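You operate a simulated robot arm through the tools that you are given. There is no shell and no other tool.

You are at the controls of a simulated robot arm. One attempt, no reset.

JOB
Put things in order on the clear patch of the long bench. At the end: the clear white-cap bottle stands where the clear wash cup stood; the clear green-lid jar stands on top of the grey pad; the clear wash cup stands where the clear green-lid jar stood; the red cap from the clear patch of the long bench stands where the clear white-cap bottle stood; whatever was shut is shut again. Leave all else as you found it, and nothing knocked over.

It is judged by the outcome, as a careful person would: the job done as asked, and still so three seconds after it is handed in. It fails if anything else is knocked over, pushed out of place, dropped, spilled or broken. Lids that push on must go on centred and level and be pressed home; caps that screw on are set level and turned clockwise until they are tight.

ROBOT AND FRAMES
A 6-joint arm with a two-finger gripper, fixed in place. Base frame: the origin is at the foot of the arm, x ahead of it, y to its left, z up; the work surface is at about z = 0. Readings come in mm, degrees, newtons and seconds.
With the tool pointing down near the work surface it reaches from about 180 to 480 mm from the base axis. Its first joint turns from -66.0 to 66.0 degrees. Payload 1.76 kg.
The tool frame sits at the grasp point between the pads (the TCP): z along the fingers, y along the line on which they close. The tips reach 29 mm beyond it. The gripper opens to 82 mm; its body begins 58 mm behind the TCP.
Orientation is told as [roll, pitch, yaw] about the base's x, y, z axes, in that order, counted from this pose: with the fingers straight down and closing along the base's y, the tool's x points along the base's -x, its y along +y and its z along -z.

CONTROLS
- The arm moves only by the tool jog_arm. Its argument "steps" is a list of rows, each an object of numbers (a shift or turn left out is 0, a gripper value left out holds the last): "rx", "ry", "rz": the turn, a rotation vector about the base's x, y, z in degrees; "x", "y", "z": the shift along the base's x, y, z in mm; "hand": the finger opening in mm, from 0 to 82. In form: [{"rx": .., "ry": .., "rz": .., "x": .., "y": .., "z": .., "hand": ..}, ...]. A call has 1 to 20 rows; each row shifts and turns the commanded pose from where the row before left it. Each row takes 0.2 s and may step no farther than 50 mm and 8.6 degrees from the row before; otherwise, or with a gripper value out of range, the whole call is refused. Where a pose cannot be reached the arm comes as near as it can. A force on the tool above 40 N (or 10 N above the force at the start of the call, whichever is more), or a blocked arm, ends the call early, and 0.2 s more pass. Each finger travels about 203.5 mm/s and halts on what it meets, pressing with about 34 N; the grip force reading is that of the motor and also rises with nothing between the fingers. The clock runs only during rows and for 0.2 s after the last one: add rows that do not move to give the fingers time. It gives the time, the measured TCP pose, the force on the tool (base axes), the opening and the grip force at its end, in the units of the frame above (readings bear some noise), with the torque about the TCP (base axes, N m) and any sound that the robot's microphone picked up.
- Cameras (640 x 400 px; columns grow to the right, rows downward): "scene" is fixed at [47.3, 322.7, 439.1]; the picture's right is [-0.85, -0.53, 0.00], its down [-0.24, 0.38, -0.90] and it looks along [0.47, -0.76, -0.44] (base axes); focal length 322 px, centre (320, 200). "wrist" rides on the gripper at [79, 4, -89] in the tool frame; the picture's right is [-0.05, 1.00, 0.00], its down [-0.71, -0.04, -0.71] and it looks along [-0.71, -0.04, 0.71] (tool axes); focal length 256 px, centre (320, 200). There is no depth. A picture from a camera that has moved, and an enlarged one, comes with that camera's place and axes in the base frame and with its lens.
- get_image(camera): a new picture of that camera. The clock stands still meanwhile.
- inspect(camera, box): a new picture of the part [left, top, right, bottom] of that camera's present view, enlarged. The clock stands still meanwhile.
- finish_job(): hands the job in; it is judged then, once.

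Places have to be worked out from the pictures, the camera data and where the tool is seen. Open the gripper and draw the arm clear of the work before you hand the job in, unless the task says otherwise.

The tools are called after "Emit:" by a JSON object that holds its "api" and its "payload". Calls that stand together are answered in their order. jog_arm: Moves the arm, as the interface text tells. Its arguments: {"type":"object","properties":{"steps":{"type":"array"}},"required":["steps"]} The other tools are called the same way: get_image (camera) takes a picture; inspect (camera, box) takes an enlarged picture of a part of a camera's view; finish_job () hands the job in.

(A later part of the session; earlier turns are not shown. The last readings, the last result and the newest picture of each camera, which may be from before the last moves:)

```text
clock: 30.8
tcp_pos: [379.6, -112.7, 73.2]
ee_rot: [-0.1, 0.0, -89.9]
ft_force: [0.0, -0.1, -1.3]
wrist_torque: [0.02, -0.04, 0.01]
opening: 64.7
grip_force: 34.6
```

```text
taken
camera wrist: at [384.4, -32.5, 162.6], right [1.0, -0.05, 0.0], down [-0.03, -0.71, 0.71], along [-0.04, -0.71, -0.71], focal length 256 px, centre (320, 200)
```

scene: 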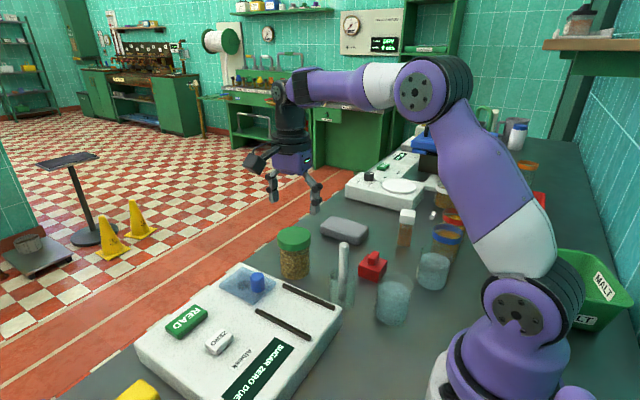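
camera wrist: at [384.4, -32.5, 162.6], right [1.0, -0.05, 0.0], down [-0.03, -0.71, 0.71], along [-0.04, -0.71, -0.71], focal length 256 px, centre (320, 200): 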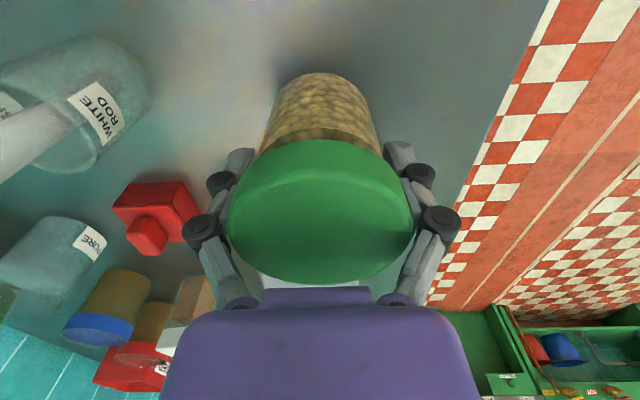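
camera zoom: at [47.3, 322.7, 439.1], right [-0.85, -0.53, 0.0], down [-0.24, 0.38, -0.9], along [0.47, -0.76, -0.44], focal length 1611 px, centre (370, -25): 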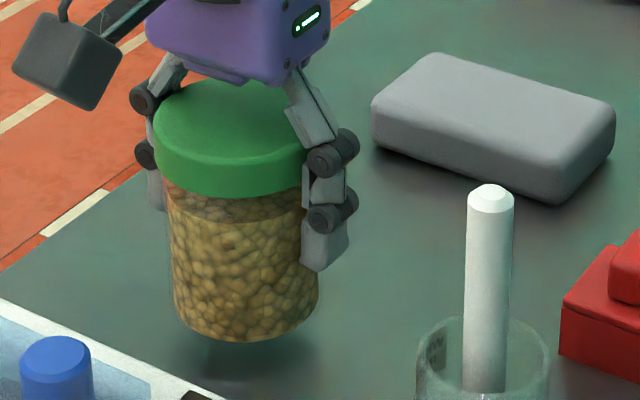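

The jar lifts level in one piece (about 1.3 N). I'll raise it to z≈113 and carry it smoothly to above the pad centre.

Emit:
{"api": "jog_arm", "payload": {"steps": [{"z": 8}, {"z": 12}, {"z": 12}, {"z": 8}, {"x": -0.7, "y": -6}, {"x": -1.6, "y": -14}, {"x": -2, "y": -18}, {"x": -2, "y": -18}, {"x": -2, "y": -18}, {"x": -2, "y": -18}, {"x": -2, "y": -18}, {"x": -2, "y": -18}, {"x": -2, "y": -18}, {"x": -1.6, "y": -16}, {"x": -1.1, "y": -12}, {"x": -0.6, "y": -6}, {}]}}

Emit:
{"api": "get_image", "payload": {"camera": "wrist"}}

Emit:
{"api": "get_image", "payload": {"camera": "scene"}}

```text
clock: 34.4
tcp_pos: [361.1, -291.5, 111.9]
ee_rot: [-0.1, -0.1, -89.8]
ft_force: [-0.3, 0.2, -1.9]
wrist_torque: [0.01, 0.03, 0.02]
opening: 64.7
grip_force: 34.0
```

```text
taken
camera wrist: at [364.7, -211.5, 201.6], right [1.0, -0.05, 0.0], down [-0.03, -0.71, 0.71], along [-0.04, -0.71, -0.71], focal length 256 px, centre (320, 200)
```

wrist: 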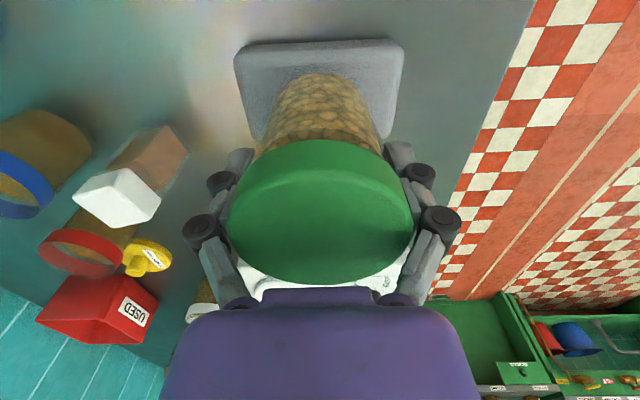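

```text
taken
```

scene: 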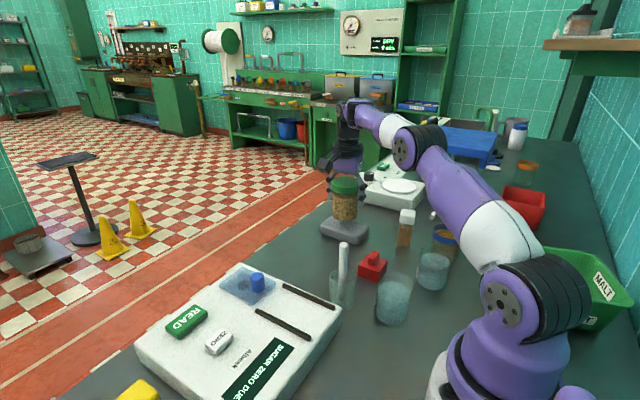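

The jar is above the pad, nearly centred; I'll shift y by −1.5 and lower to just above the pad surface.

Emit:
{"api": "jog_arm", "payload": {"steps": [{"x": -0.5, "y": -1.5, "z": -6}, {"z": -6}, {"z": -6}, {"z": -4}, {}]}}

Emit:
{"api": "inspect", "payload": {"camera": "scene", "box": [300, 160, 400, 250]}}

Emit:
{"api": "inspect", "payload": {"camera": "wrist", "box": [220, 20, 420, 160]}}

```text
clock: 35.6
tcp_pos: [359.0, -293.8, 89.3]
ee_rot: [-0.1, 0.0, -89.9]
ft_force: [-0.2, 0.3, -1.5]
wrist_torque: [-0.03, 0.02, 0.02]
opening: 64.8
grip_force: 34.2
```

```text
4.44 times, centred on (350, 205) of scene
camera zoom: at [47.3, 322.7, 439.1], right [-0.85, -0.53, 0.0], down [-0.24, 0.38, -0.9], along [0.47, -0.76, -0.44], focal length 1432 px, centre (187, 178)
```

zoom: 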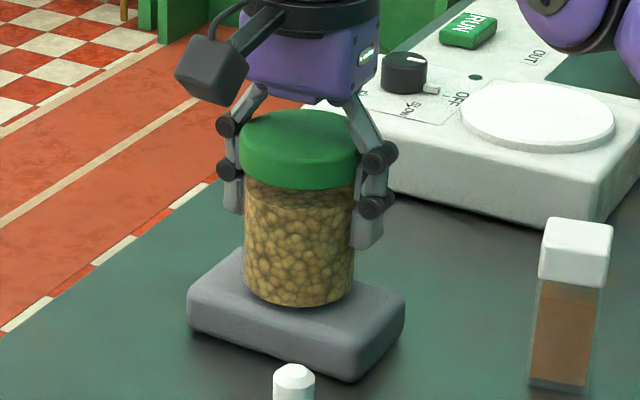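

```text
2.86 times, centred on (320, 90) of wrist
camera zoom: at [363.6, -212.9, 179.7], right [1.0, -0.05, 0.0], down [-0.03, -0.71, 0.71], along [-0.04, -0.71, -0.71], focal length 731 px, centre (320, 514)
```

zoom: 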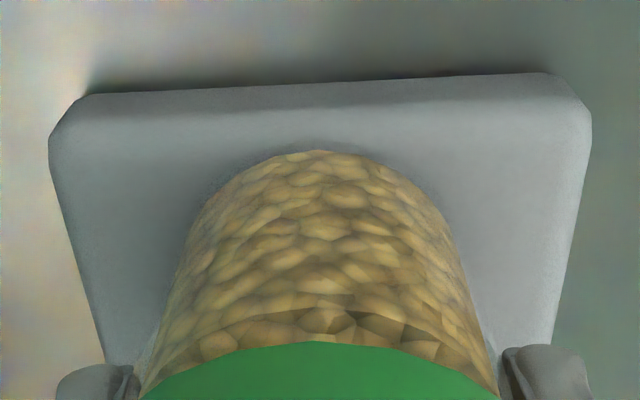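

It's well centred over the pad. I'll lower in small steps, watching the vertical force for contact.

Emit:
{"api": "jog_arm", "payload": {"steps": [{"y": 1, "z": -1.5}, {"z": -1.5}, {"z": -1}, {}]}}

Emit:
{"api": "jog_arm", "payload": {"steps": [{"z": -1}, {"z": -1}, {}]}}

Emit:
{"api": "inspect", "payload": {"camera": "scene", "box": [320, 190, 380, 250]}}

```text
clock: 36.6
tcp_pos: [359.5, -292.6, 87.5]
ee_rot: [0.0, -0.2, -89.8]
ft_force: [0.6, 6.0, 16.5]
wrist_torque: [0.35, -0.01, 0.03]
opening: 64.7
grip_force: 33.9
```

```text
clock: 37.4
tcp_pos: [359.4, -292.5, 86.0]
ee_rot: [-0.1, 0.0, -90.0]
ft_force: [2.9, -3.2, 16.7]
wrist_torque: [-0.17, 0.06, 0.07]
opening: 64.9
grip_force: 33.9
```

```text
6.67 times, centred on (350, 220) of scene
camera zoom: at [47.3, 322.8, 439.1], right [-0.85, -0.53, 0.0], down [-0.24, 0.38, -0.9], along [0.48, -0.76, -0.44], focal length 2147 px, centre (120, 67)
```

zoom: 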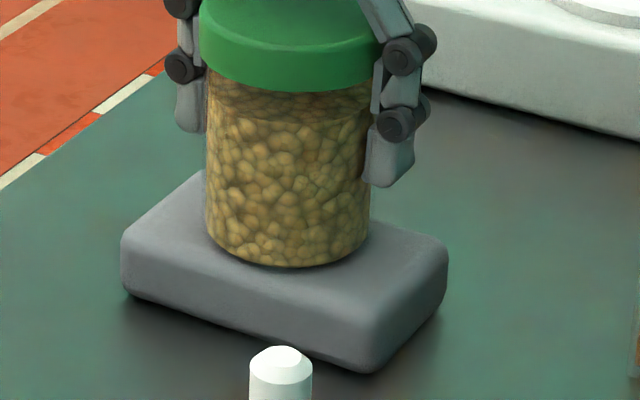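

The jar is in contact with the pad (about +17 N). I'll ease up 0.8 mm to relieve the push and then open the fingers gradually.

Emit:
{"api": "jog_arm", "payload": {"steps": [{"z": 0.8}, {"hand": 66}, {"hand": 68}, {"hand": 72}, {"hand": 78}, {"hand": 82}, {}]}}

Emit:
{"api": "inspect", "payload": {"camera": "scene", "box": [300, 160, 400, 250]}}

Emit:
{"api": "get_image", "payload": {"camera": "wrist"}}

```text
clock: 39.0
tcp_pos: [358.9, -292.7, 85.5]
ee_rot: [-0.1, 0.0, -89.9]
ft_force: [0.4, 0.3, 0.4]
wrist_torque: [-0.03, -0.01, 0.0]
opening: 82.1
grip_force: 0.0
```

```text
4.44 times, centred on (350, 205) of scene
camera zoom: at [47.3, 322.7, 439.1], right [-0.85, -0.53, 0.0], down [-0.24, 0.38, -0.9], along [0.47, -0.76, -0.44], focal length 1432 px, centre (187, 178)
```

zoom: 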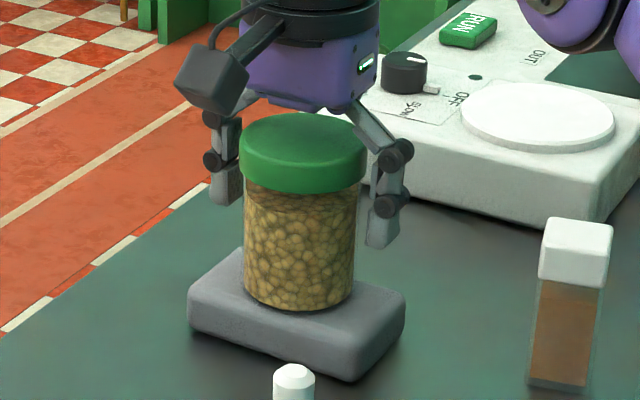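

```text
taken
camera wrist: at [363.4, -212.5, 175.3], right [1.0, -0.05, 0.0], down [-0.03, -0.71, 0.71], along [-0.04, -0.71, -0.71], focal length 256 px, centre (320, 200)
```

wrist: 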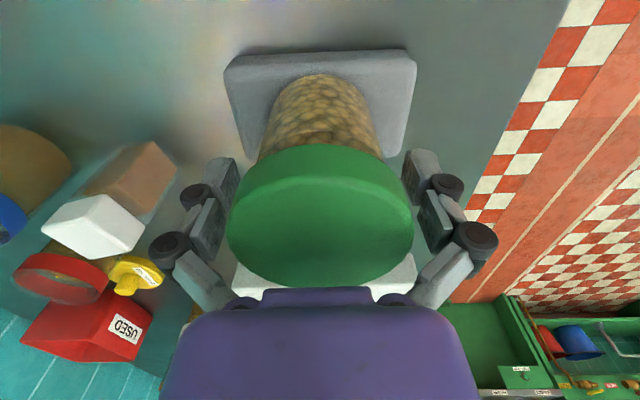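

The jar stands level and centred on the pad with its lid on. I'll rise straight up clear of it, then retract and turn to yaw 0 for the wash cup.

Emit:
{"api": "jog_arm", "payload": {"steps": [{"z": 15}, {"z": 18}, {"z": 18}, {"z": 16}, {"x": -12, "y": 15}, {"x": -14, "y": 18, "z": 8}, {"x": -14, "y": 18, "z": 8}, {"x": -14, "y": 18, "z": 8}, {"x": -14, "y": 18, "z": 8}, {"x": -14, "y": 18, "z": 8}, {"rz": 8.2, "z": 8}, {"rz": 8.2, "z": 8}, {"rz": 8.2}, {"rz": 8.2}, {"rz": 8.2}, {"rz": 8.2}, {"rz": 8.2}, {"rz": 8.2}, {"rz": 8.2}, {"rz": 8.2}]}}

Emit:
{"api": "get_image", "payload": {"camera": "wrist"}}

Emit:
{"api": "get_image", "payload": {"camera": "scene"}}

```text
clock: 43.2
tcp_pos: [277.9, -188.7, 208.3]
ee_rot: [-0.1, 0.0, -7.7]
ft_force: [0.3, -0.5, -0.4]
wrist_torque: [-0.02, -0.01, 0.01]
opening: 81.8
grip_force: 0.0
```

```text
taken
camera wrist: at [199.0, -172.1, 298.1], right [0.19, 0.98, 0.0], down [0.7, -0.13, 0.71], along [0.69, -0.13, -0.71], focal length 256 px, centre (320, 200)
```

wrist: 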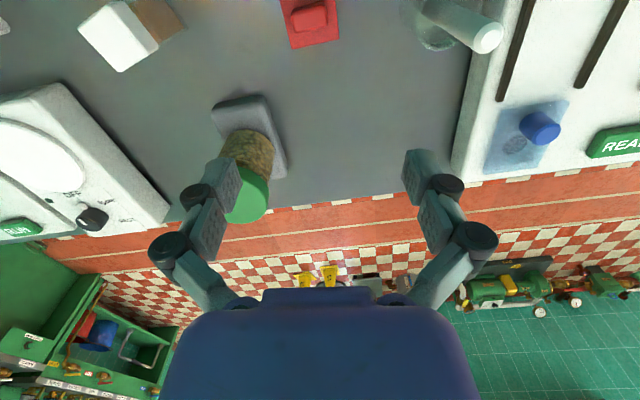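

```text
taken
```

scene: 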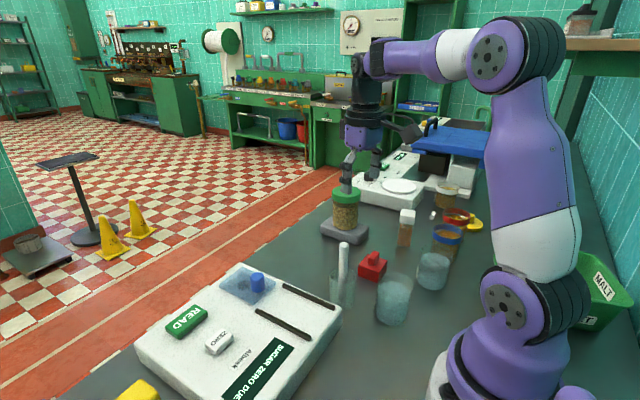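

Everything else is undisturbed. I'll finish the turn to yaw 0 and hover over the wash cup near (164, −108) at a safe height to measure it.

Emit:
{"api": "jog_arm", "payload": {"steps": [{"rz": 7.7}, {"x": -14, "y": 10}, {"x": -14, "y": 10}, {"x": -14, "y": 10}, {"x": -14, "y": 10}, {"x": -14, "y": 10}, {"x": -14, "y": 10}, {"x": -14, "y": 10}, {"x": -14, "y": 10}, {}]}}

Emit:
{"api": "get_image", "payload": {"camera": "wrist"}}

Emit:
{"api": "get_image", "payload": {"camera": "scene"}}

```text
clock: 45.4
tcp_pos: [165.7, -107.9, 205.6]
ee_rot: [-0.1, 0.1, -0.3]
ft_force: [0.1, -0.5, -0.4]
wrist_torque: [0.05, 0.01, 0.02]
opening: 82.2
grip_force: 0.0
```

```text
taken
camera wrist: at [85.7, -102.3, 297.2], right [0.06, 1.0, 0.0], down [0.71, -0.04, 0.71], along [0.71, -0.04, -0.71], focal length 256 px, centre (320, 200)
```

wrist: 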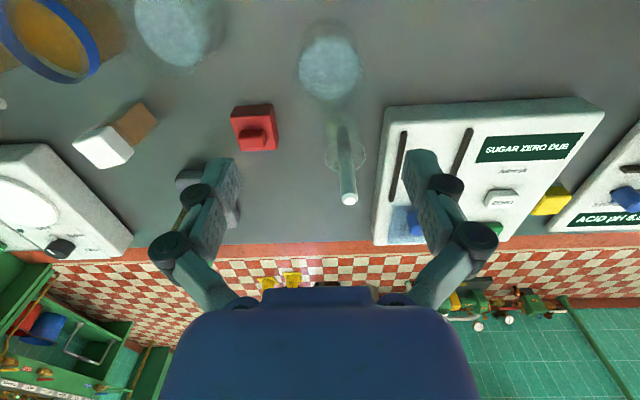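

```text
taken
```

scene: 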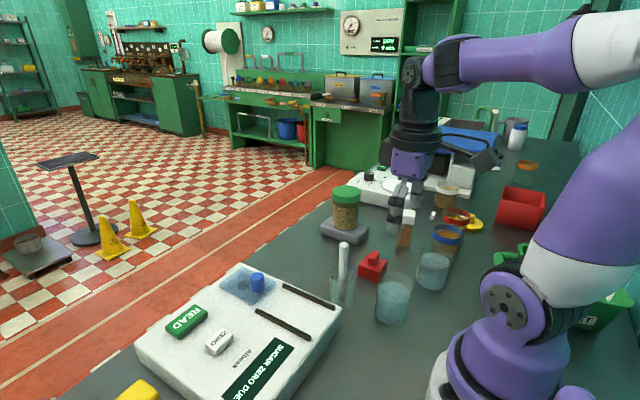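

I'll enlarge the wash cup and its surroundings in this view.

Emit:
{"api": "inspect", "payload": {"camera": "wrist", "box": [270, 0, 400, 110]}}

Emit:
{"api": "inspect", "payload": {"camera": "wrist", "box": [60, 60, 420, 260]}}

```text
3.64 times, centred on (335, 55) of wrist
camera zoom: at [85.7, -102.3, 297.2], right [0.06, 1.0, 0.0], down [0.71, -0.04, 0.71], along [0.71, -0.04, -0.71], focal length 931 px, centre (266, 727)
```

zoom: 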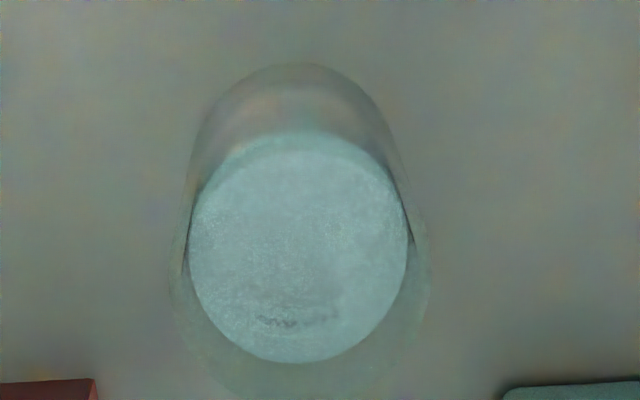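

```text
1.78 times, centred on (240, 160) of wrist
camera zoom: at [85.7, -102.3, 297.2], right [0.06, 1.0, 0.0], down [0.71, -0.04, 0.71], along [0.71, -0.04, -0.71], focal length 455 px, centre (462, 271)
```

zoom: 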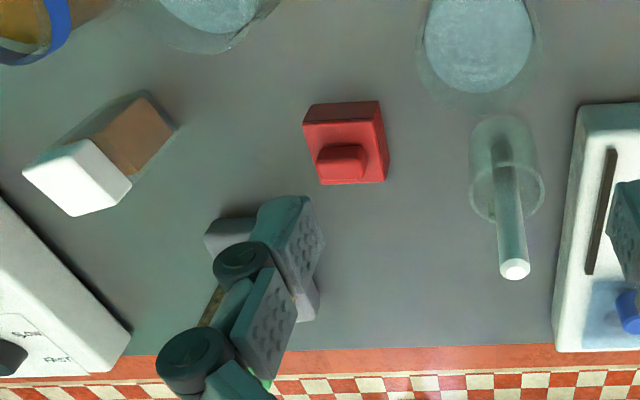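

The wash cup seems nearer (167, −100), about 60 mm across. I'll go lower over it and take a closer look before descending.

Emit:
{"api": "jog_arm", "payload": {"steps": [{"x": 1, "y": 4, "z": -15, "rz": 0.3}, {"x": 0, "y": 3, "z": -15}, {"z": -15}, {"z": -15}, {"z": -10}, {}]}}

Emit:
{"api": "get_image", "payload": {"camera": "wrist"}}

Emit:
{"api": "inspect", "payload": {"camera": "wrist", "box": [220, 0, 440, 180]}}

Emit:
{"api": "inspect", "payload": {"camera": "scene", "box": [330, 150, 480, 330]}}

```text
clock: 46.8
tcp_pos: [166.8, -102.1, 136.3]
ee_rot: [-0.1, 0.1, 0.1]
ft_force: [0.4, 0.8, 0.2]
wrist_torque: [-0.04, -0.03, 0.0]
opening: 81.8
grip_force: 0.0
```

```text
taken
camera wrist: at [86.9, -97.0, 226.8], right [0.05, 1.0, 0.0], down [0.71, -0.03, 0.71], along [0.71, -0.04, -0.71], focal length 256 px, centre (320, 200)
```

wrist: 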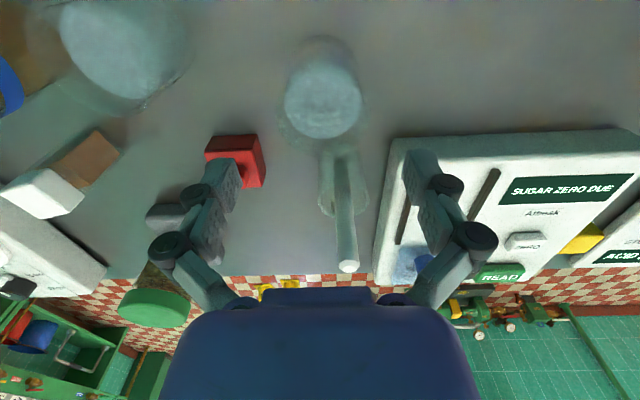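

```text
2.22 times, centred on (330, 90) of wrist
camera zoom: at [86.9, -97.0, 226.8], right [0.05, 1.0, 0.0], down [0.71, -0.03, 0.71], along [0.71, -0.04, -0.71], focal length 569 px, centre (298, 444)
```

zoom: 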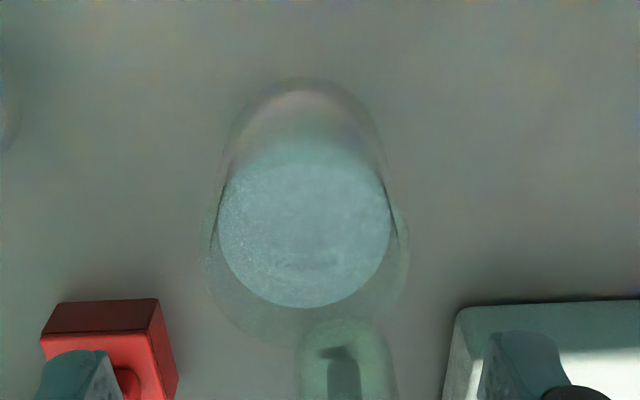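

```text
2.22 times, centred on (405, 240) of scene
camera zoom: at [47.3, 322.7, 439.1], right [-0.85, -0.53, 0.0], down [-0.24, 0.38, -0.9], along [0.47, -0.76, -0.44], focal length 716 px, centre (131, 111)
```

zoom: 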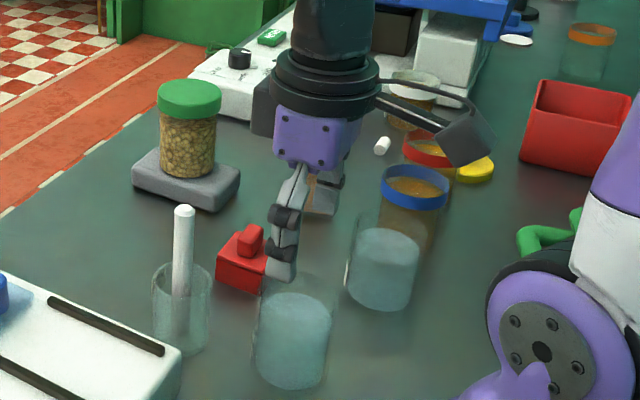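

The wash cup centre is about (165.3, −99), diameter about 57, height about 76. I'll align and descend to TCP z≈50 with the fingers straddling it along y.

Emit:
{"api": "jog_arm", "payload": {"steps": [{"x": -1, "y": 2.2}, {"z": -15}, {"z": -15}, {"z": -15}, {"z": -15}, {"z": -12}, {"z": -8}, {"z": -6}, {}]}}

Emit:
{"api": "get_image", "payload": {"camera": "wrist"}}

Emit:
{"api": "inspect", "payload": {"camera": "scene", "box": [330, 180, 480, 330]}}

```text
clock: 48.8
tcp_pos: [166.7, -97.0, 53.1]
ee_rot: [-0.1, 0.0, 0.1]
ft_force: [-0.3, -0.2, -0.3]
wrist_torque: [-0.01, 0.02, -0.04]
opening: 82.1
grip_force: 0.0
```

```text
taken
camera wrist: at [86.6, -92.8, 142.4], right [0.05, 1.0, 0.0], down [0.71, -0.03, 0.71], along [0.71, -0.04, -0.71], focal length 256 px, centre (320, 200)
```

wrist: 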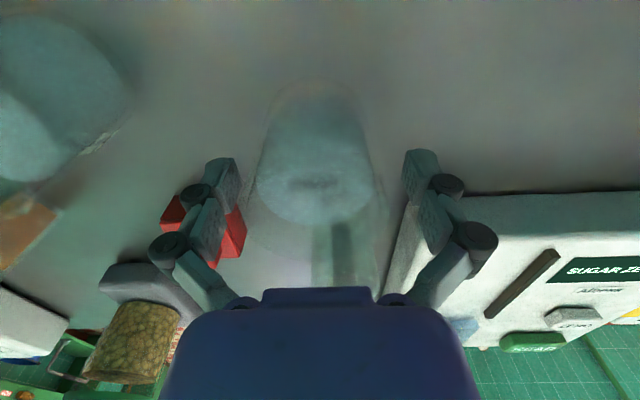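

```text
2.67 times, centred on (405, 255) of scene
camera zoom: at [47.3, 322.7, 439.1], right [-0.85, -0.53, 0.0], down [-0.24, 0.38, -0.9], along [0.47, -0.76, -0.44], focal length 859 px, centre (93, 53)
```

zoom: 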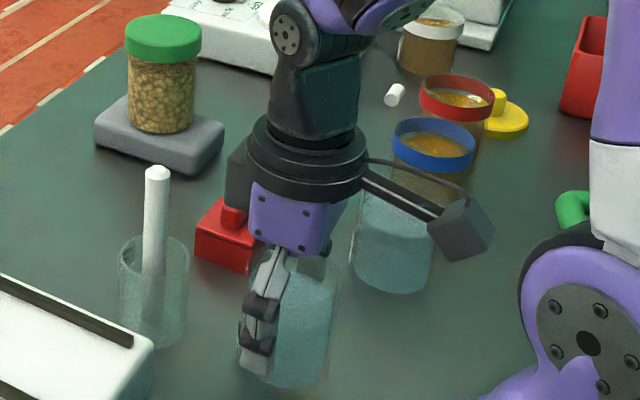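

The cup sits about 2 mm to −y of the tool axis. I'll nudge y by −1.8 and z by −3, then close on it.

Emit:
{"api": "jog_arm", "payload": {"steps": [{"y": -1.8, "z": -3}, {}, {"hand": 70}, {"hand": 62}, {"hand": 58}, {"hand": 54}, {}, {}]}}

Emit:
{"api": "get_image", "payload": {"camera": "wrist"}}

Emit:
{"api": "inspect", "payload": {"camera": "scene", "box": [330, 180, 480, 330]}}

```text
clock: 50.6
tcp_pos: [164.8, -99.6, 48.8]
ee_rot: [-0.1, 0.0, 0.1]
ft_force: [-2.6, 1.6, 14.8]
wrist_torque: [0.12, 0.12, -0.03]
opening: 56.6
grip_force: 34.0
```

```text
taken
camera wrist: at [86.8, -95.3, 139.1], right [0.05, 1.0, 0.0], down [0.71, -0.03, 0.71], along [0.71, -0.04, -0.71], focal length 256 px, centre (320, 200)
```

wrist: 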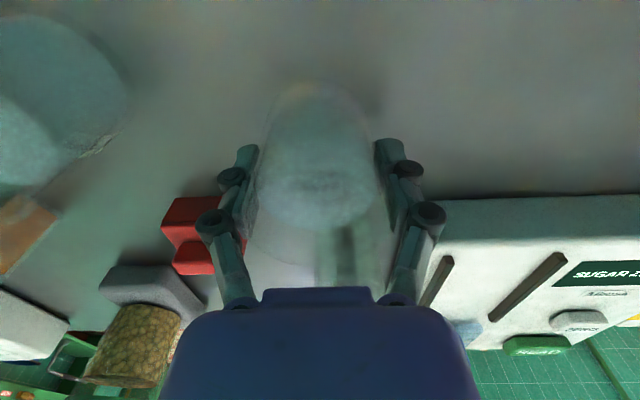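

```text
2.67 times, centred on (405, 255) of scene
camera zoom: at [47.3, 322.7, 439.1], right [-0.85, -0.53, 0.0], down [-0.24, 0.38, -0.9], along [0.47, -0.76, -0.44], focal length 859 px, centre (93, 53)
```

zoom: 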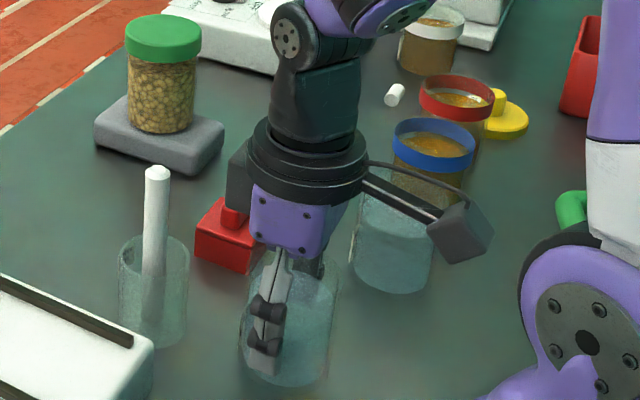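

The cup is gripped at 56.6 mm, so the wash-cup spot is about (165, −99.5). I'll lift slowly and check that it comes up level.

Emit:
{"api": "jog_arm", "payload": {"steps": [{"z": 1}, {"z": 1}, {"z": 2}, {"z": 3}, {"z": 5}, {"z": 5}, {"z": 3}, {}]}}

Emit:
{"api": "inspect", "payload": {"camera": "scene", "box": [330, 180, 480, 330]}}

```text
clock: 52.4
tcp_pos: [165.3, -101.0, 69.3]
ee_rot: [-0.1, 0.0, 0.1]
ft_force: [1.0, 0.5, -1.3]
wrist_torque: [0.03, 0.0, 0.0]
opening: 56.5
grip_force: 33.5
```

```text
2.67 times, centred on (405, 255) of scene
camera zoom: at [47.3, 322.7, 439.1], right [-0.85, -0.53, 0.0], down [-0.24, 0.38, -0.9], along [0.47, -0.76, -0.44], focal length 859 px, centre (93, 53)
```

zoom: 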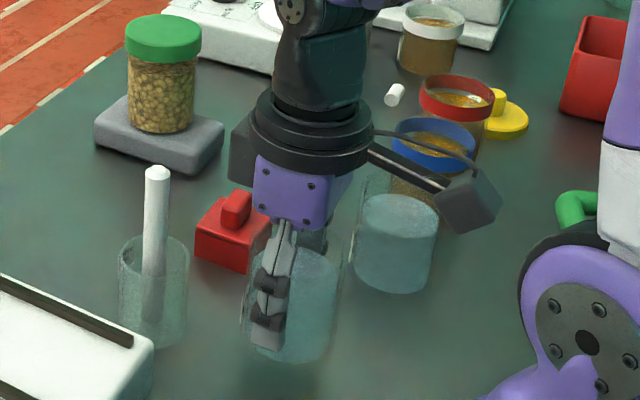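

It's level and steady. I'll continue straight up to about z=190 so the cup passes above the rod.

Emit:
{"api": "jog_arm", "payload": {"steps": [{"z": 4}, {"z": 8}, {"z": 11}, {"z": 12}, {"z": 12}, {"z": 12}, {"z": 12}, {"z": 12}, {"z": 12}, {"z": 11}, {"z": 8}, {"z": 5}, {"z": 3}, {}]}}

Emit:
{"api": "jog_arm", "payload": {"steps": [{"x": 2, "y": -3}, {"x": 4, "y": -5}, {"x": 6, "y": -8}, {"x": 8, "y": -10}, {"x": 9, "y": -10}, {"x": 10, "y": -9}, {"x": 11, "y": -8}, {"x": 12, "y": -6}, {"x": 12, "y": -4}, {"x": 12, "y": -2}, {"x": 12, "y": 0}, {"x": 12, "y": 0}, {"x": 12, "y": 2}, {"x": 12, "y": 4}, {"x": 10, "y": 5}, {"x": 8, "y": 5}, {"x": 6, "y": 5}, {"x": 4, "y": 4}, {"x": 2, "y": 2}, {}]}}

Emit:
{"api": "get_image", "payload": {"camera": "scene"}}

```text
clock: 55.4
tcp_pos: [165.3, -100.1, 191.1]
ee_rot: [-0.1, 0.1, 0.0]
ft_force: [1.2, 0.2, -2.3]
wrist_torque: [-0.02, 0.0, 0.01]
opening: 56.6
grip_force: 34.2
```

```text
clock: 59.6
tcp_pos: [329.6, -138.0, 191.9]
ee_rot: [-0.1, 0.1, 0.1]
ft_force: [-0.3, -0.7, -1.8]
wrist_torque: [-0.01, -0.01, 0.0]
opening: 56.4
grip_force: 33.9
```

```text
taken
```

scene: 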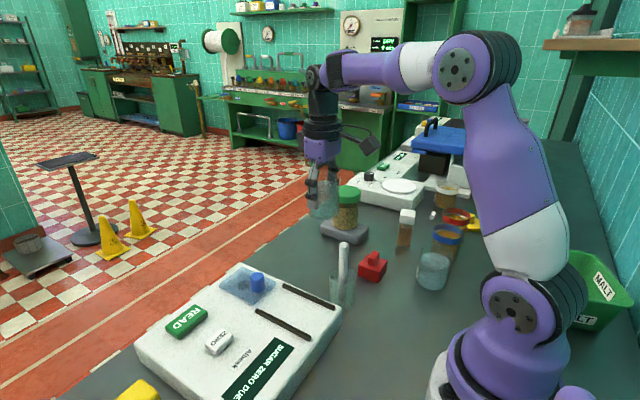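

The cup is upright and past the rod. I'll finish the horizontal move to (380.5, −110) and descend part way.

Emit:
{"api": "jog_arm", "payload": {"steps": [{"x": 3, "y": 1.6}, {"x": 7, "y": 4}, {"x": 10, "y": 5.5}, {"x": 11, "y": 6}, {"x": 10, "y": 5.5}, {"x": 6, "y": 3.3}, {"x": 3, "y": 1.6}, {"x": 1, "y": 0.5}, {}, {"z": -4}, {"z": -8}, {"z": -12}, {"z": -12}, {"z": -12}, {"z": -12}, {"z": -10}, {"z": -7}, {"z": -4}, {}]}}

Emit:
{"api": "get_image", "payload": {"camera": "scene"}}

Emit:
{"api": "get_image", "payload": {"camera": "wrist"}}

```text
clock: 63.6
tcp_pos: [380.5, -110.9, 108.8]
ee_rot: [-0.1, 0.0, 0.1]
ft_force: [0.1, 0.2, -0.4]
wrist_torque: [-0.06, -0.03, 0.01]
opening: 56.2
grip_force: 34.2
```

```text
taken
```

scene: 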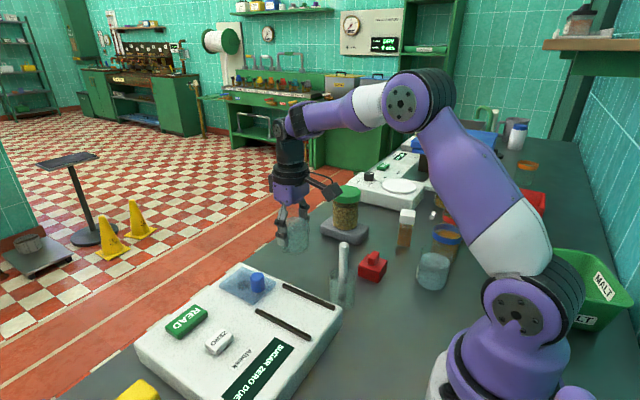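

```text
taken
camera wrist: at [301.7, -105.9, 199.9], right [0.05, 1.0, 0.0], down [0.71, -0.03, 0.71], along [0.71, -0.04, -0.71], focal length 256 px, centre (320, 200)
```

wrist: 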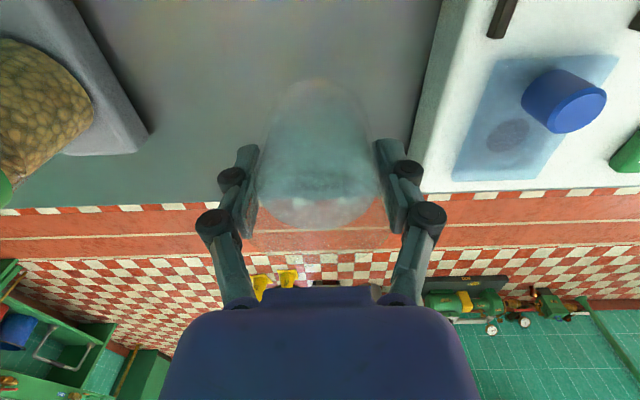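

The cup is over the jar's old spot, clear of the instrument. I'll descend to a few mm above the bench, then look for contact.

Emit:
{"api": "jog_arm", "payload": {"steps": [{"z": -4}, {"z": -8}, {"z": -10}, {"z": -10}, {"z": -10}, {"z": -7}, {"z": -4}, {"z": -2}, {}]}}

Emit:
{"api": "jog_arm", "payload": {"steps": [{"z": -1.5}, {"z": -1}, {}]}}

Emit:
{"api": "inspect", "payload": {"camera": "scene", "box": [240, 170, 390, 300]}}

```text
clock: 65.6
tcp_pos: [380.8, -110.4, 53.8]
ee_rot: [0.0, -0.1, 0.1]
ft_force: [-0.5, -0.3, -1.7]
wrist_torque: [-0.01, -0.03, 0.01]
opening: 56.3
grip_force: 34.5
```

```text
clock: 66.4
tcp_pos: [380.7, -109.5, 51.4]
ee_rot: [-0.1, 0.1, 0.2]
ft_force: [0.3, -0.1, -2.4]
wrist_torque: [0.04, 0.01, 0.0]
opening: 56.5
grip_force: 34.4
```

```text
3.08 times, centred on (315, 235) of scene
camera zoom: at [47.3, 322.7, 439.1], right [-0.85, -0.53, 0.0], down [-0.24, 0.38, -0.9], along [0.47, -0.76, -0.44], focal length 991 px, centre (335, 92)
```

zoom: 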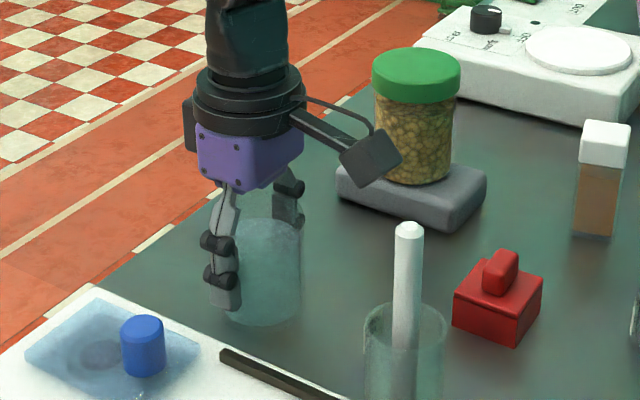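

No contact yet (force is still −2 N, the cup's weight). I'll continue in 1 mm steps.

Emit:
{"api": "jog_arm", "payload": {"steps": [{"z": -1}, {}]}}

Emit:
{"api": "jog_arm", "payload": {"steps": [{"z": -1}, {}]}}

Emit:
{"api": "jog_arm", "payload": {"steps": [{"z": -0.7}, {}]}}

```text
clock: 67.0
tcp_pos: [381.5, -110.8, 51.7]
ee_rot: [-0.2, 0.1, 0.1]
ft_force: [-0.1, 0.4, -1.2]
wrist_torque: [0.0, 0.03, 0.03]
opening: 56.6
grip_force: 34.1
```

```text
clock: 67.6
tcp_pos: [380.9, -109.9, 50.2]
ee_rot: [-0.1, 0.0, 0.1]
ft_force: [1.3, 1.0, -2.5]
wrist_torque: [0.02, -0.01, 0.01]
opening: 56.6
grip_force: 33.6
```

```text
clock: 68.2
tcp_pos: [380.8, -109.9, 50.0]
ee_rot: [-0.1, 0.0, 0.2]
ft_force: [-0.3, 0.1, -2.2]
wrist_torque: [-0.04, 0.0, -0.03]
opening: 56.0
grip_force: 34.0
```

Emit:
{"api": "jog_arm", "payload": {"steps": [{"z": -0.7}, {}]}}

Emit:
{"api": "jog_arm", "payload": {"steps": [{"z": -0.7}, {}]}}

Emit:
{"api": "jog_arm", "payload": {"steps": [{"z": -0.7}, {}]}}

```text
clock: 68.8
tcp_pos: [380.2, -111.7, 49.4]
ee_rot: [-0.2, 0.0, 0.1]
ft_force: [-0.5, 0.5, -1.9]
wrist_torque: [0.01, -0.01, 0.01]
opening: 56.4
grip_force: 34.3
```

```text
clock: 69.4
tcp_pos: [380.6, -110.7, 49.3]
ee_rot: [-0.1, 0.0, 0.2]
ft_force: [-4.8, 0.5, 14.3]
wrist_torque: [0.03, 0.26, 0.0]
opening: 56.3
grip_force: 34.1
```

```text
clock: 70.0
tcp_pos: [383.0, -110.1, 48.1]
ee_rot: [-0.2, 0.0, 0.1]
ft_force: [-3.9, -0.8, 24.6]
wrist_torque: [-0.03, 0.13, -0.05]
opening: 56.5
grip_force: 34.2
```

Contact is made (+25 N after the last step). I'll ease up about 1 mm to relieve it and then open gently.

Emit:
{"api": "jog_arm", "payload": {"steps": [{"z": 0.6}, {"z": 0.4}, {}]}}

Emit:
{"api": "jog_arm", "payload": {"steps": [{"hand": 57.5}, {"hand": 59}, {"hand": 62}, {"hand": 68}, {"hand": 75}, {"hand": 82}, {}]}}

Emit:
{"api": "inspect", "payload": {"camera": "scene", "box": [240, 170, 390, 300]}}

Emit:
{"api": "get_image", "payload": {"camera": "wrist"}}

```text
clock: 70.8
tcp_pos: [380.0, -110.0, 48.2]
ee_rot: [-0.1, 0.2, 0.2]
ft_force: [2.8, -0.3, 6.3]
wrist_torque: [-0.11, -0.32, 0.02]
opening: 56.3
grip_force: 33.8
```

```text
clock: 72.4
tcp_pos: [380.4, -109.0, 48.4]
ee_rot: [0.0, 0.1, 0.1]
ft_force: [0.7, -1.0, 0.6]
wrist_torque: [-0.02, -0.03, 0.0]
opening: 81.9
grip_force: 0.0
```

```text
3.08 times, centred on (315, 235) of scene
camera zoom: at [47.3, 322.7, 439.1], right [-0.85, -0.53, 0.0], down [-0.24, 0.38, -0.9], along [0.47, -0.76, -0.44], focal length 991 px, centre (335, 92)
```

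zoom: 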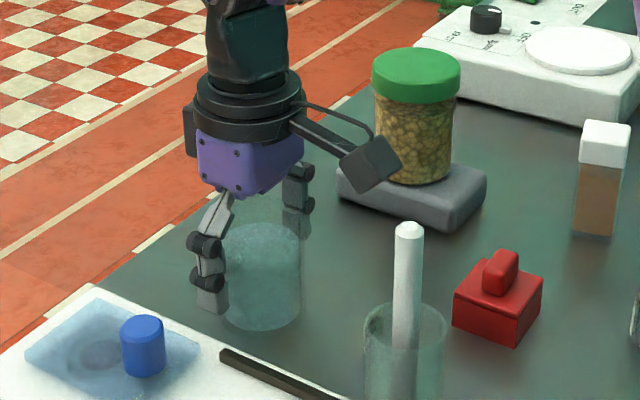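

```text
taken
camera wrist: at [301.4, -105.4, 138.7], right [0.05, 1.0, 0.0], down [0.71, -0.03, 0.71], along [0.71, -0.04, -0.71], focal length 256 px, centre (320, 200)
```

wrist: 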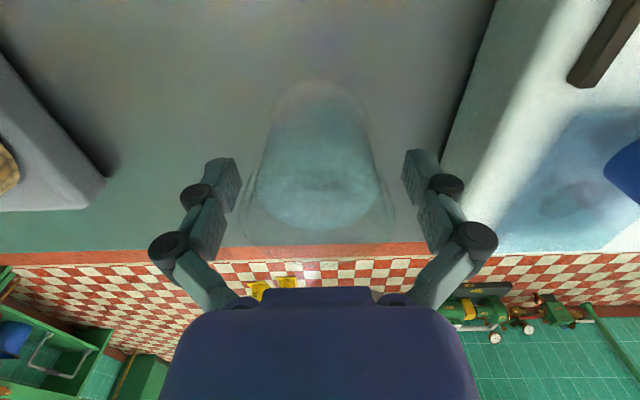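

The wash cup stands upright on the jar's old spot. I'll rise straight up and go look at the bottle.

Emit:
{"api": "jog_arm", "payload": {"steps": [{"z": 15}, {"z": 20}, {"z": 20}, {"z": 20}, {"z": 20}, {"z": 20}, {"z": 15}, {"x": -20, "y": -22}, {"x": -20, "y": -22}, {"x": -20, "y": -22, "z": 8}, {"x": -20, "y": -22, "z": 8}, {"x": -20, "y": -22, "z": 8}, {"x": -20, "y": -22, "z": 8}, {"x": -18, "y": -22}, {}]}}

Emit:
{"api": "get_image", "payload": {"camera": "wrist"}}

Emit:
{"api": "get_image", "payload": {"camera": "scene"}}

```text
clock: 75.6
tcp_pos: [243.3, -265.8, 209.1]
ee_rot: [-0.1, 0.1, 0.2]
ft_force: [0.2, 0.1, 0.7]
wrist_torque: [-0.05, -0.01, 0.02]
opening: 82.0
grip_force: 0.0
```

```text
taken
camera wrist: at [163.3, -260.8, 300.8], right [0.05, 1.0, 0.0], down [0.71, -0.03, 0.71], along [0.71, -0.04, -0.71], focal length 256 px, centre (320, 200)
```

wrist: 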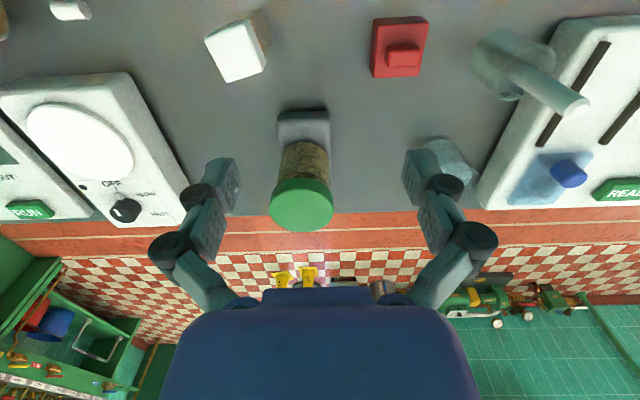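

```text
taken
```

scene: 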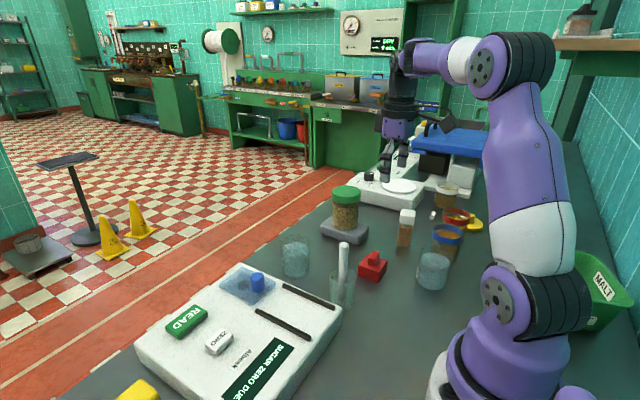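

The wash cup stands well and nothing else has moved. I'll hover near the bottle to measure its position and face orientation.

Emit:
{"api": "jog_arm", "payload": {"steps": [{"x": -5, "y": -20, "z": -8}, {"x": -5, "y": -20, "z": -8}, {"x": -5, "y": -20, "z": -8}, {"x": -5, "y": -20, "z": -8}, {}]}}

Emit:
{"api": "get_image", "payload": {"camera": "wrist"}}

Emit:
{"api": "inspect", "payload": {"camera": "wrist", "box": [240, 0, 400, 140]}}

Emit:
{"api": "inspect", "payload": {"camera": "scene", "box": [380, 190, 480, 270]}}

```text
clock: 76.8
tcp_pos: [223.3, -344.4, 177.6]
ee_rot: [0.0, 0.0, 0.2]
ft_force: [-0.4, 0.0, 0.4]
wrist_torque: [0.01, 0.01, 0.02]
opening: 82.0
grip_force: 0.2
```

```text
taken
camera wrist: at [143.8, -339.9, 268.9], right [0.05, 1.0, 0.0], down [0.71, -0.03, 0.71], along [0.71, -0.04, -0.71], focal length 256 px, centre (320, 200)
```

wrist: 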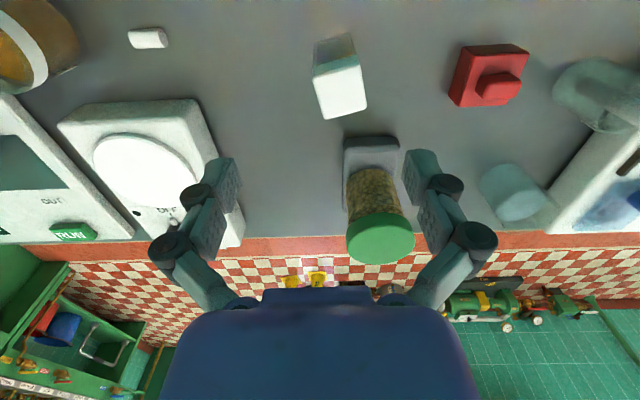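

```text
2.86 times, centred on (320, 70) of wrist
camera zoom: at [143.8, -339.9, 268.9], right [0.05, 1.0, 0.0], down [0.71, -0.03, 0.71], along [0.71, -0.04, -0.71], focal length 731 px, centre (320, 571)
```

zoom: 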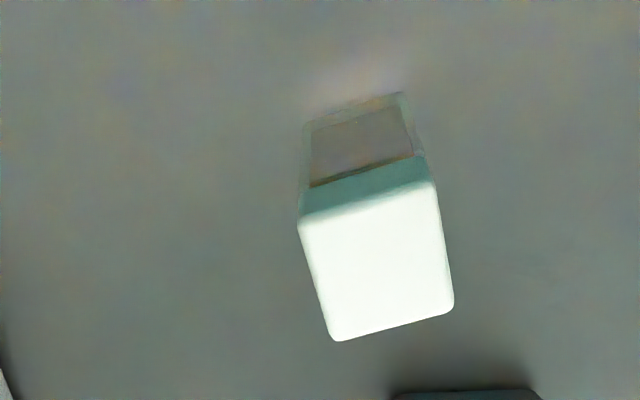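

```text
5.00 times, centred on (430, 230) of scene
camera zoom: at [47.3, 322.7, 439.1], right [-0.85, -0.53, 0.0], down [-0.24, 0.38, -0.9], along [0.47, -0.76, -0.44], focal length 1611 px, centre (-230, 50)
```

zoom: 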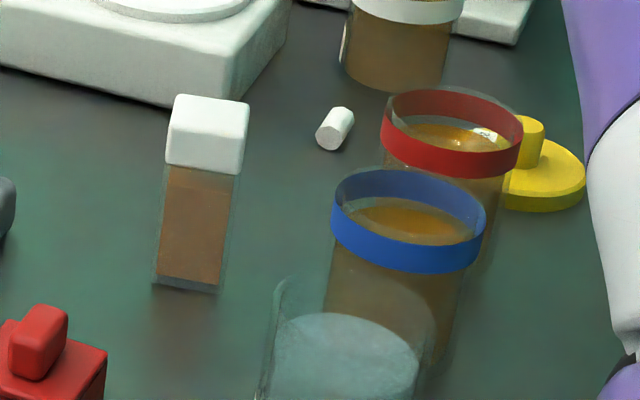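

The bottle is square, about 32 mm wide and 87 mm tall, centred near (220, −329) with its faces turned about +13.8°. I'll match that yaw and centre above it with the fingers at 60 mm.

Emit:
{"api": "jog_arm", "payload": {"steps": [{"rz": 6.8, "x": -1.5, "y": 7, "hand": 60}, {"rz": 6.8, "x": -1.5, "y": 7.5}, {"z": -12}, {"z": -12}, {"z": -10}, {}]}}

Emit:
{"api": "get_image", "payload": {"camera": "wrist"}}

Emit:
{"api": "inspect", "payload": {"camera": "wrist", "box": [240, 20, 400, 160]}}

```text
clock: 78.2
tcp_pos: [219.4, -330.2, 144.3]
ee_rot: [-0.2, 0.0, 13.7]
ft_force: [0.3, 0.1, -0.5]
wrist_torque: [-0.02, 0.01, -0.02]
opening: 60.0
grip_force: 0.0
```

```text
taken
camera wrist: at [142.3, -342.9, 234.7], right [-0.19, 0.98, 0.0], down [0.69, 0.13, 0.71], along [0.69, 0.13, -0.71], focal length 256 px, centre (320, 200)
```

wrist: 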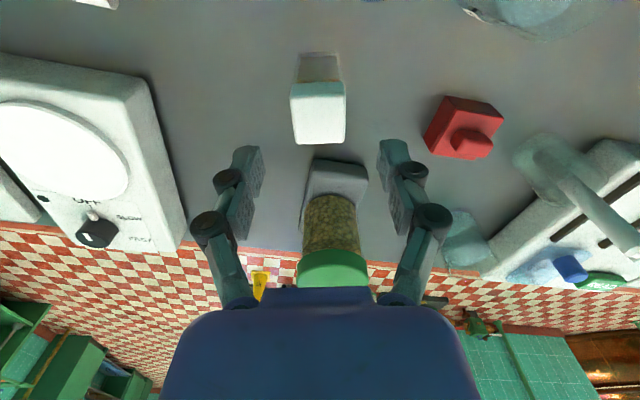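

```text
2.86 times, centred on (320, 90) of wrist
camera zoom: at [142.3, -342.9, 234.7], right [-0.19, 0.98, 0.0], down [0.69, 0.13, 0.71], along [0.69, 0.13, -0.71], focal length 731 px, centre (320, 514)
```

zoom: 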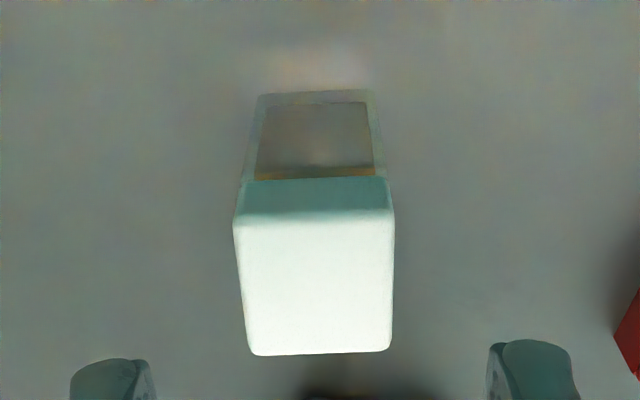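

Alignment is within 1–2 mm and under 1° of the bottle faces. I'll correct by (−1.2, −0.8) and descend to TCP z≈46, so the pads meet the body well below the cap.

Emit:
{"api": "jog_arm", "payload": {"steps": [{"x": -1.2, "y": -0.8}, {"z": -15}, {"z": -15}, {"z": -15}, {"z": -15}, {"z": -14}, {"z": -12}, {"z": -8}, {"z": -4}, {}]}}

Emit:
{"api": "get_image", "payload": {"camera": "wrist"}}

Emit:
{"api": "inspect", "payload": {"camera": "scene", "box": [350, 150, 480, 270]}}

```text
clock: 80.4
tcp_pos: [218.4, -331.1, 46.6]
ee_rot: [-0.2, 0.0, 13.7]
ft_force: [-0.5, 0.4, -1.2]
wrist_torque: [-0.01, -0.02, 0.0]
opening: 59.8
grip_force: 0.1
```

```text
taken
camera wrist: at [140.8, -344.3, 136.3], right [-0.19, 0.98, 0.0], down [0.69, 0.13, 0.71], along [0.69, 0.13, -0.71], focal length 256 px, centre (320, 200)
```

wrist: 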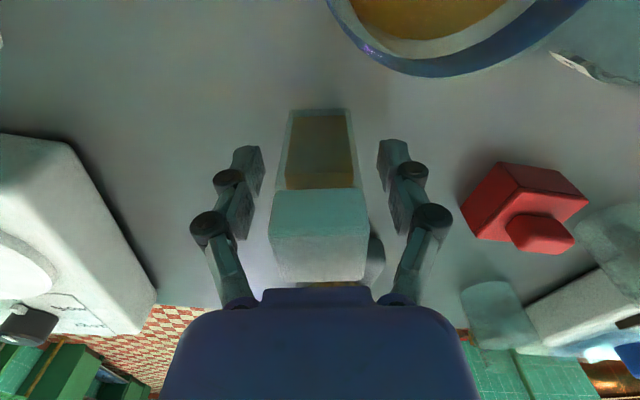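

```text
3.33 times, centred on (415, 210) of scene
camera zoom: at [47.3, 322.7, 439.1], right [-0.85, -0.53, 0.0], down [-0.24, 0.38, -0.9], along [0.47, -0.76, -0.44], focal length 1074 px, centre (3, 167)
```

zoom: 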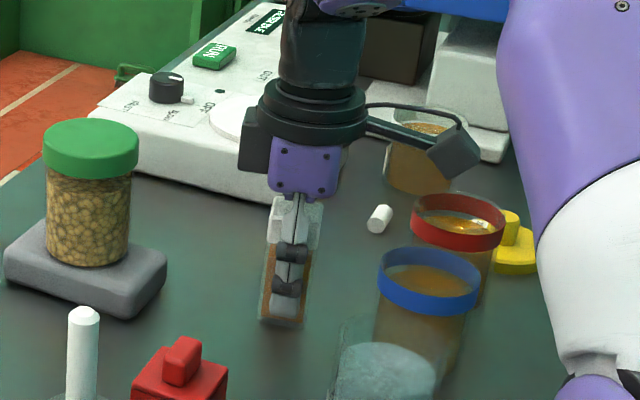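

The bottle is centred between the fingers. Closing now.

Emit:
{"api": "jog_arm", "payload": {"steps": [{"hand": 48}, {"hand": 40}, {"hand": 35}, {"hand": 29}, {}, {}]}}

Emit:
{"api": "get_image", "payload": {"camera": "wrist"}}

Emit:
{"api": "inspect", "payload": {"camera": "scene", "box": [390, 190, 450, 250]}}

```text
clock: 81.8
tcp_pos: [218.1, -330.6, 47.2]
ee_rot: [-0.1, 0.1, 13.7]
ft_force: [-0.1, 1.6, 3.4]
wrist_torque: [0.0, 0.03, 0.0]
opening: 33.0
grip_force: 34.5
```

```text
taken
camera wrist: at [140.8, -344.3, 136.6], right [-0.19, 0.98, 0.0], down [0.69, 0.13, 0.71], along [0.69, 0.13, -0.71], focal length 256 px, centre (320, 200)
```

wrist: 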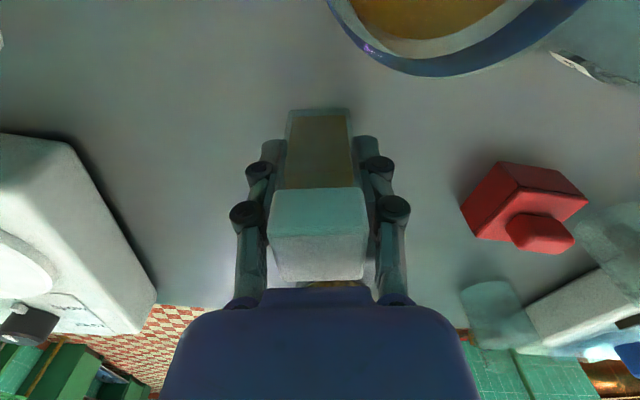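

```text
6.67 times, centred on (420, 220) of scene
camera zoom: at [47.3, 322.7, 439.1], right [-0.85, -0.53, 0.0], down [-0.24, 0.38, -0.9], along [0.47, -0.76, -0.44], focal length 2147 px, centre (-347, 67)
```

zoom: 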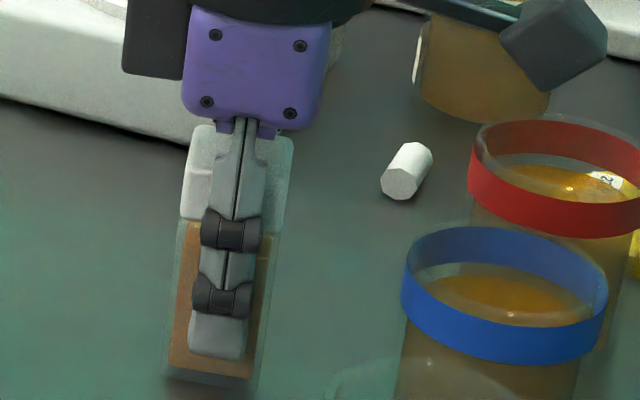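

Gripped at 33.0 mm on the glass body; the bottle's spot is about (218.3, −330). I'll lift slowly and check that it is level.

Emit:
{"api": "jog_arm", "payload": {"steps": [{"z": 1}, {"z": 2}, {"z": 4}, {"z": 6}, {"z": 6}, {"z": 4}, {}]}}

Emit:
{"api": "inspect", "payload": {"camera": "scene", "box": [370, 160, 470, 260]}}

```text
clock: 83.4
tcp_pos: [219.0, -329.9, 71.2]
ee_rot: [-0.1, 0.0, 13.7]
ft_force: [0.7, 0.0, 0.0]
wrist_torque: [0.02, 0.02, 0.01]
opening: 32.9
grip_force: 34.1
```

```text
4.00 times, centred on (420, 210) of scene
camera zoom: at [47.3, 322.7, 439.1], right [-0.85, -0.53, 0.0], down [-0.24, 0.38, -0.9], along [0.47, -0.76, -0.44], focal length 1288 px, centre (-80, 160)
```

zoom: 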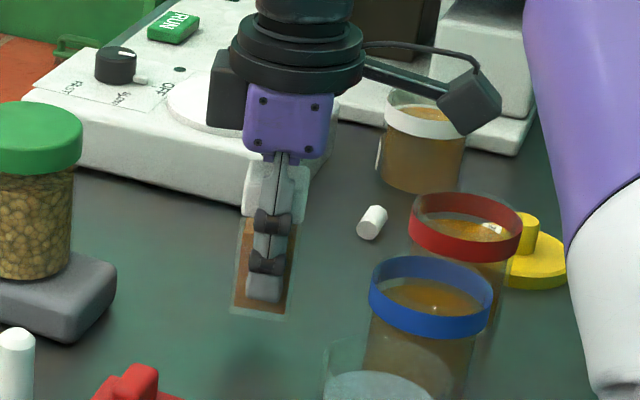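

The bottle is lifted level with its cap on. I'll go up to about z=185 and carry it toward the wash-cup spot.

Emit:
{"api": "jog_arm", "payload": {"steps": [{"z": 5}, {"z": 10}, {"z": 14}, {"z": 15}, {"z": 15}, {"z": 15}, {"z": 15}, {"z": 12}, {"z": 8}, {"z": 4}, {}]}}

Emit:
{"api": "jog_arm", "payload": {"steps": [{"x": -0.7, "y": 3}, {"x": -1.6, "y": 7}, {"x": -2.5, "y": 11}, {"x": -3.2, "y": 14}, {"x": -3.7, "y": 16}, {"x": -3.7, "y": 16}, {"x": -3.7, "y": 16}, {"x": -3.7, "y": 16}, {"x": -3.7, "y": 16}, {"x": -3.7, "y": 16}, {"x": -3.7, "y": 16}, {"x": -3.7, "y": 16}, {"x": -3.7, "y": 16}, {"x": -3.5, "y": 15}, {"x": -3, "y": 13}, {"x": -2.5, "y": 11}, {"x": -1.6, "y": 7}, {"x": -0.9, "y": 4}, {}]}}

Emit:
{"api": "get_image", "payload": {"camera": "wrist"}}

Emit:
{"api": "get_image", "payload": {"camera": "scene"}}

```text
clock: 85.8
tcp_pos: [217.6, -331.2, 183.3]
ee_rot: [-0.1, 0.0, 13.7]
ft_force: [-1.0, -0.7, 0.3]
wrist_torque: [0.0, 0.0, -0.03]
opening: 33.2
grip_force: 33.8
```

```text
clock: 89.8
tcp_pos: [164.9, -102.0, 183.0]
ee_rot: [-0.1, 0.0, 13.7]
ft_force: [-0.1, 0.2, -0.8]
wrist_torque: [0.0, 0.01, 0.01]
opening: 33.2
grip_force: 33.7
```

```text
taken
camera wrist: at [87.0, -115.3, 273.4], right [-0.19, 0.98, 0.0], down [0.69, 0.13, 0.71], along [0.69, 0.13, -0.71], focal length 256 px, centre (320, 200)
```

wrist: 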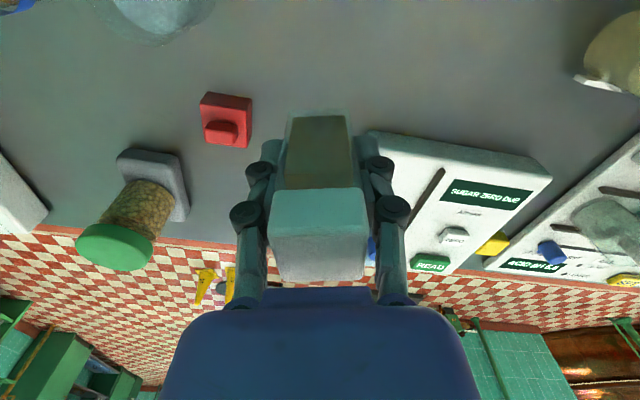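

```text
taken
```

scene: 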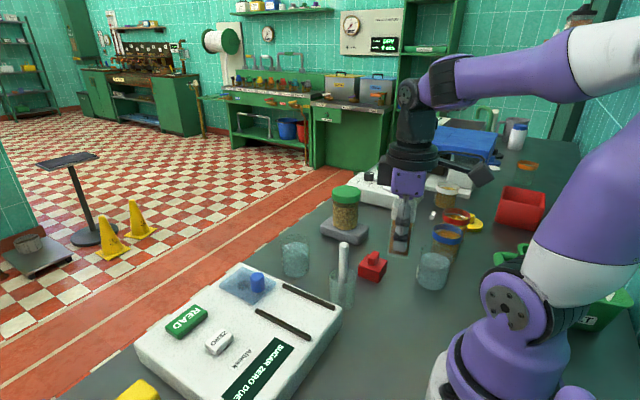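

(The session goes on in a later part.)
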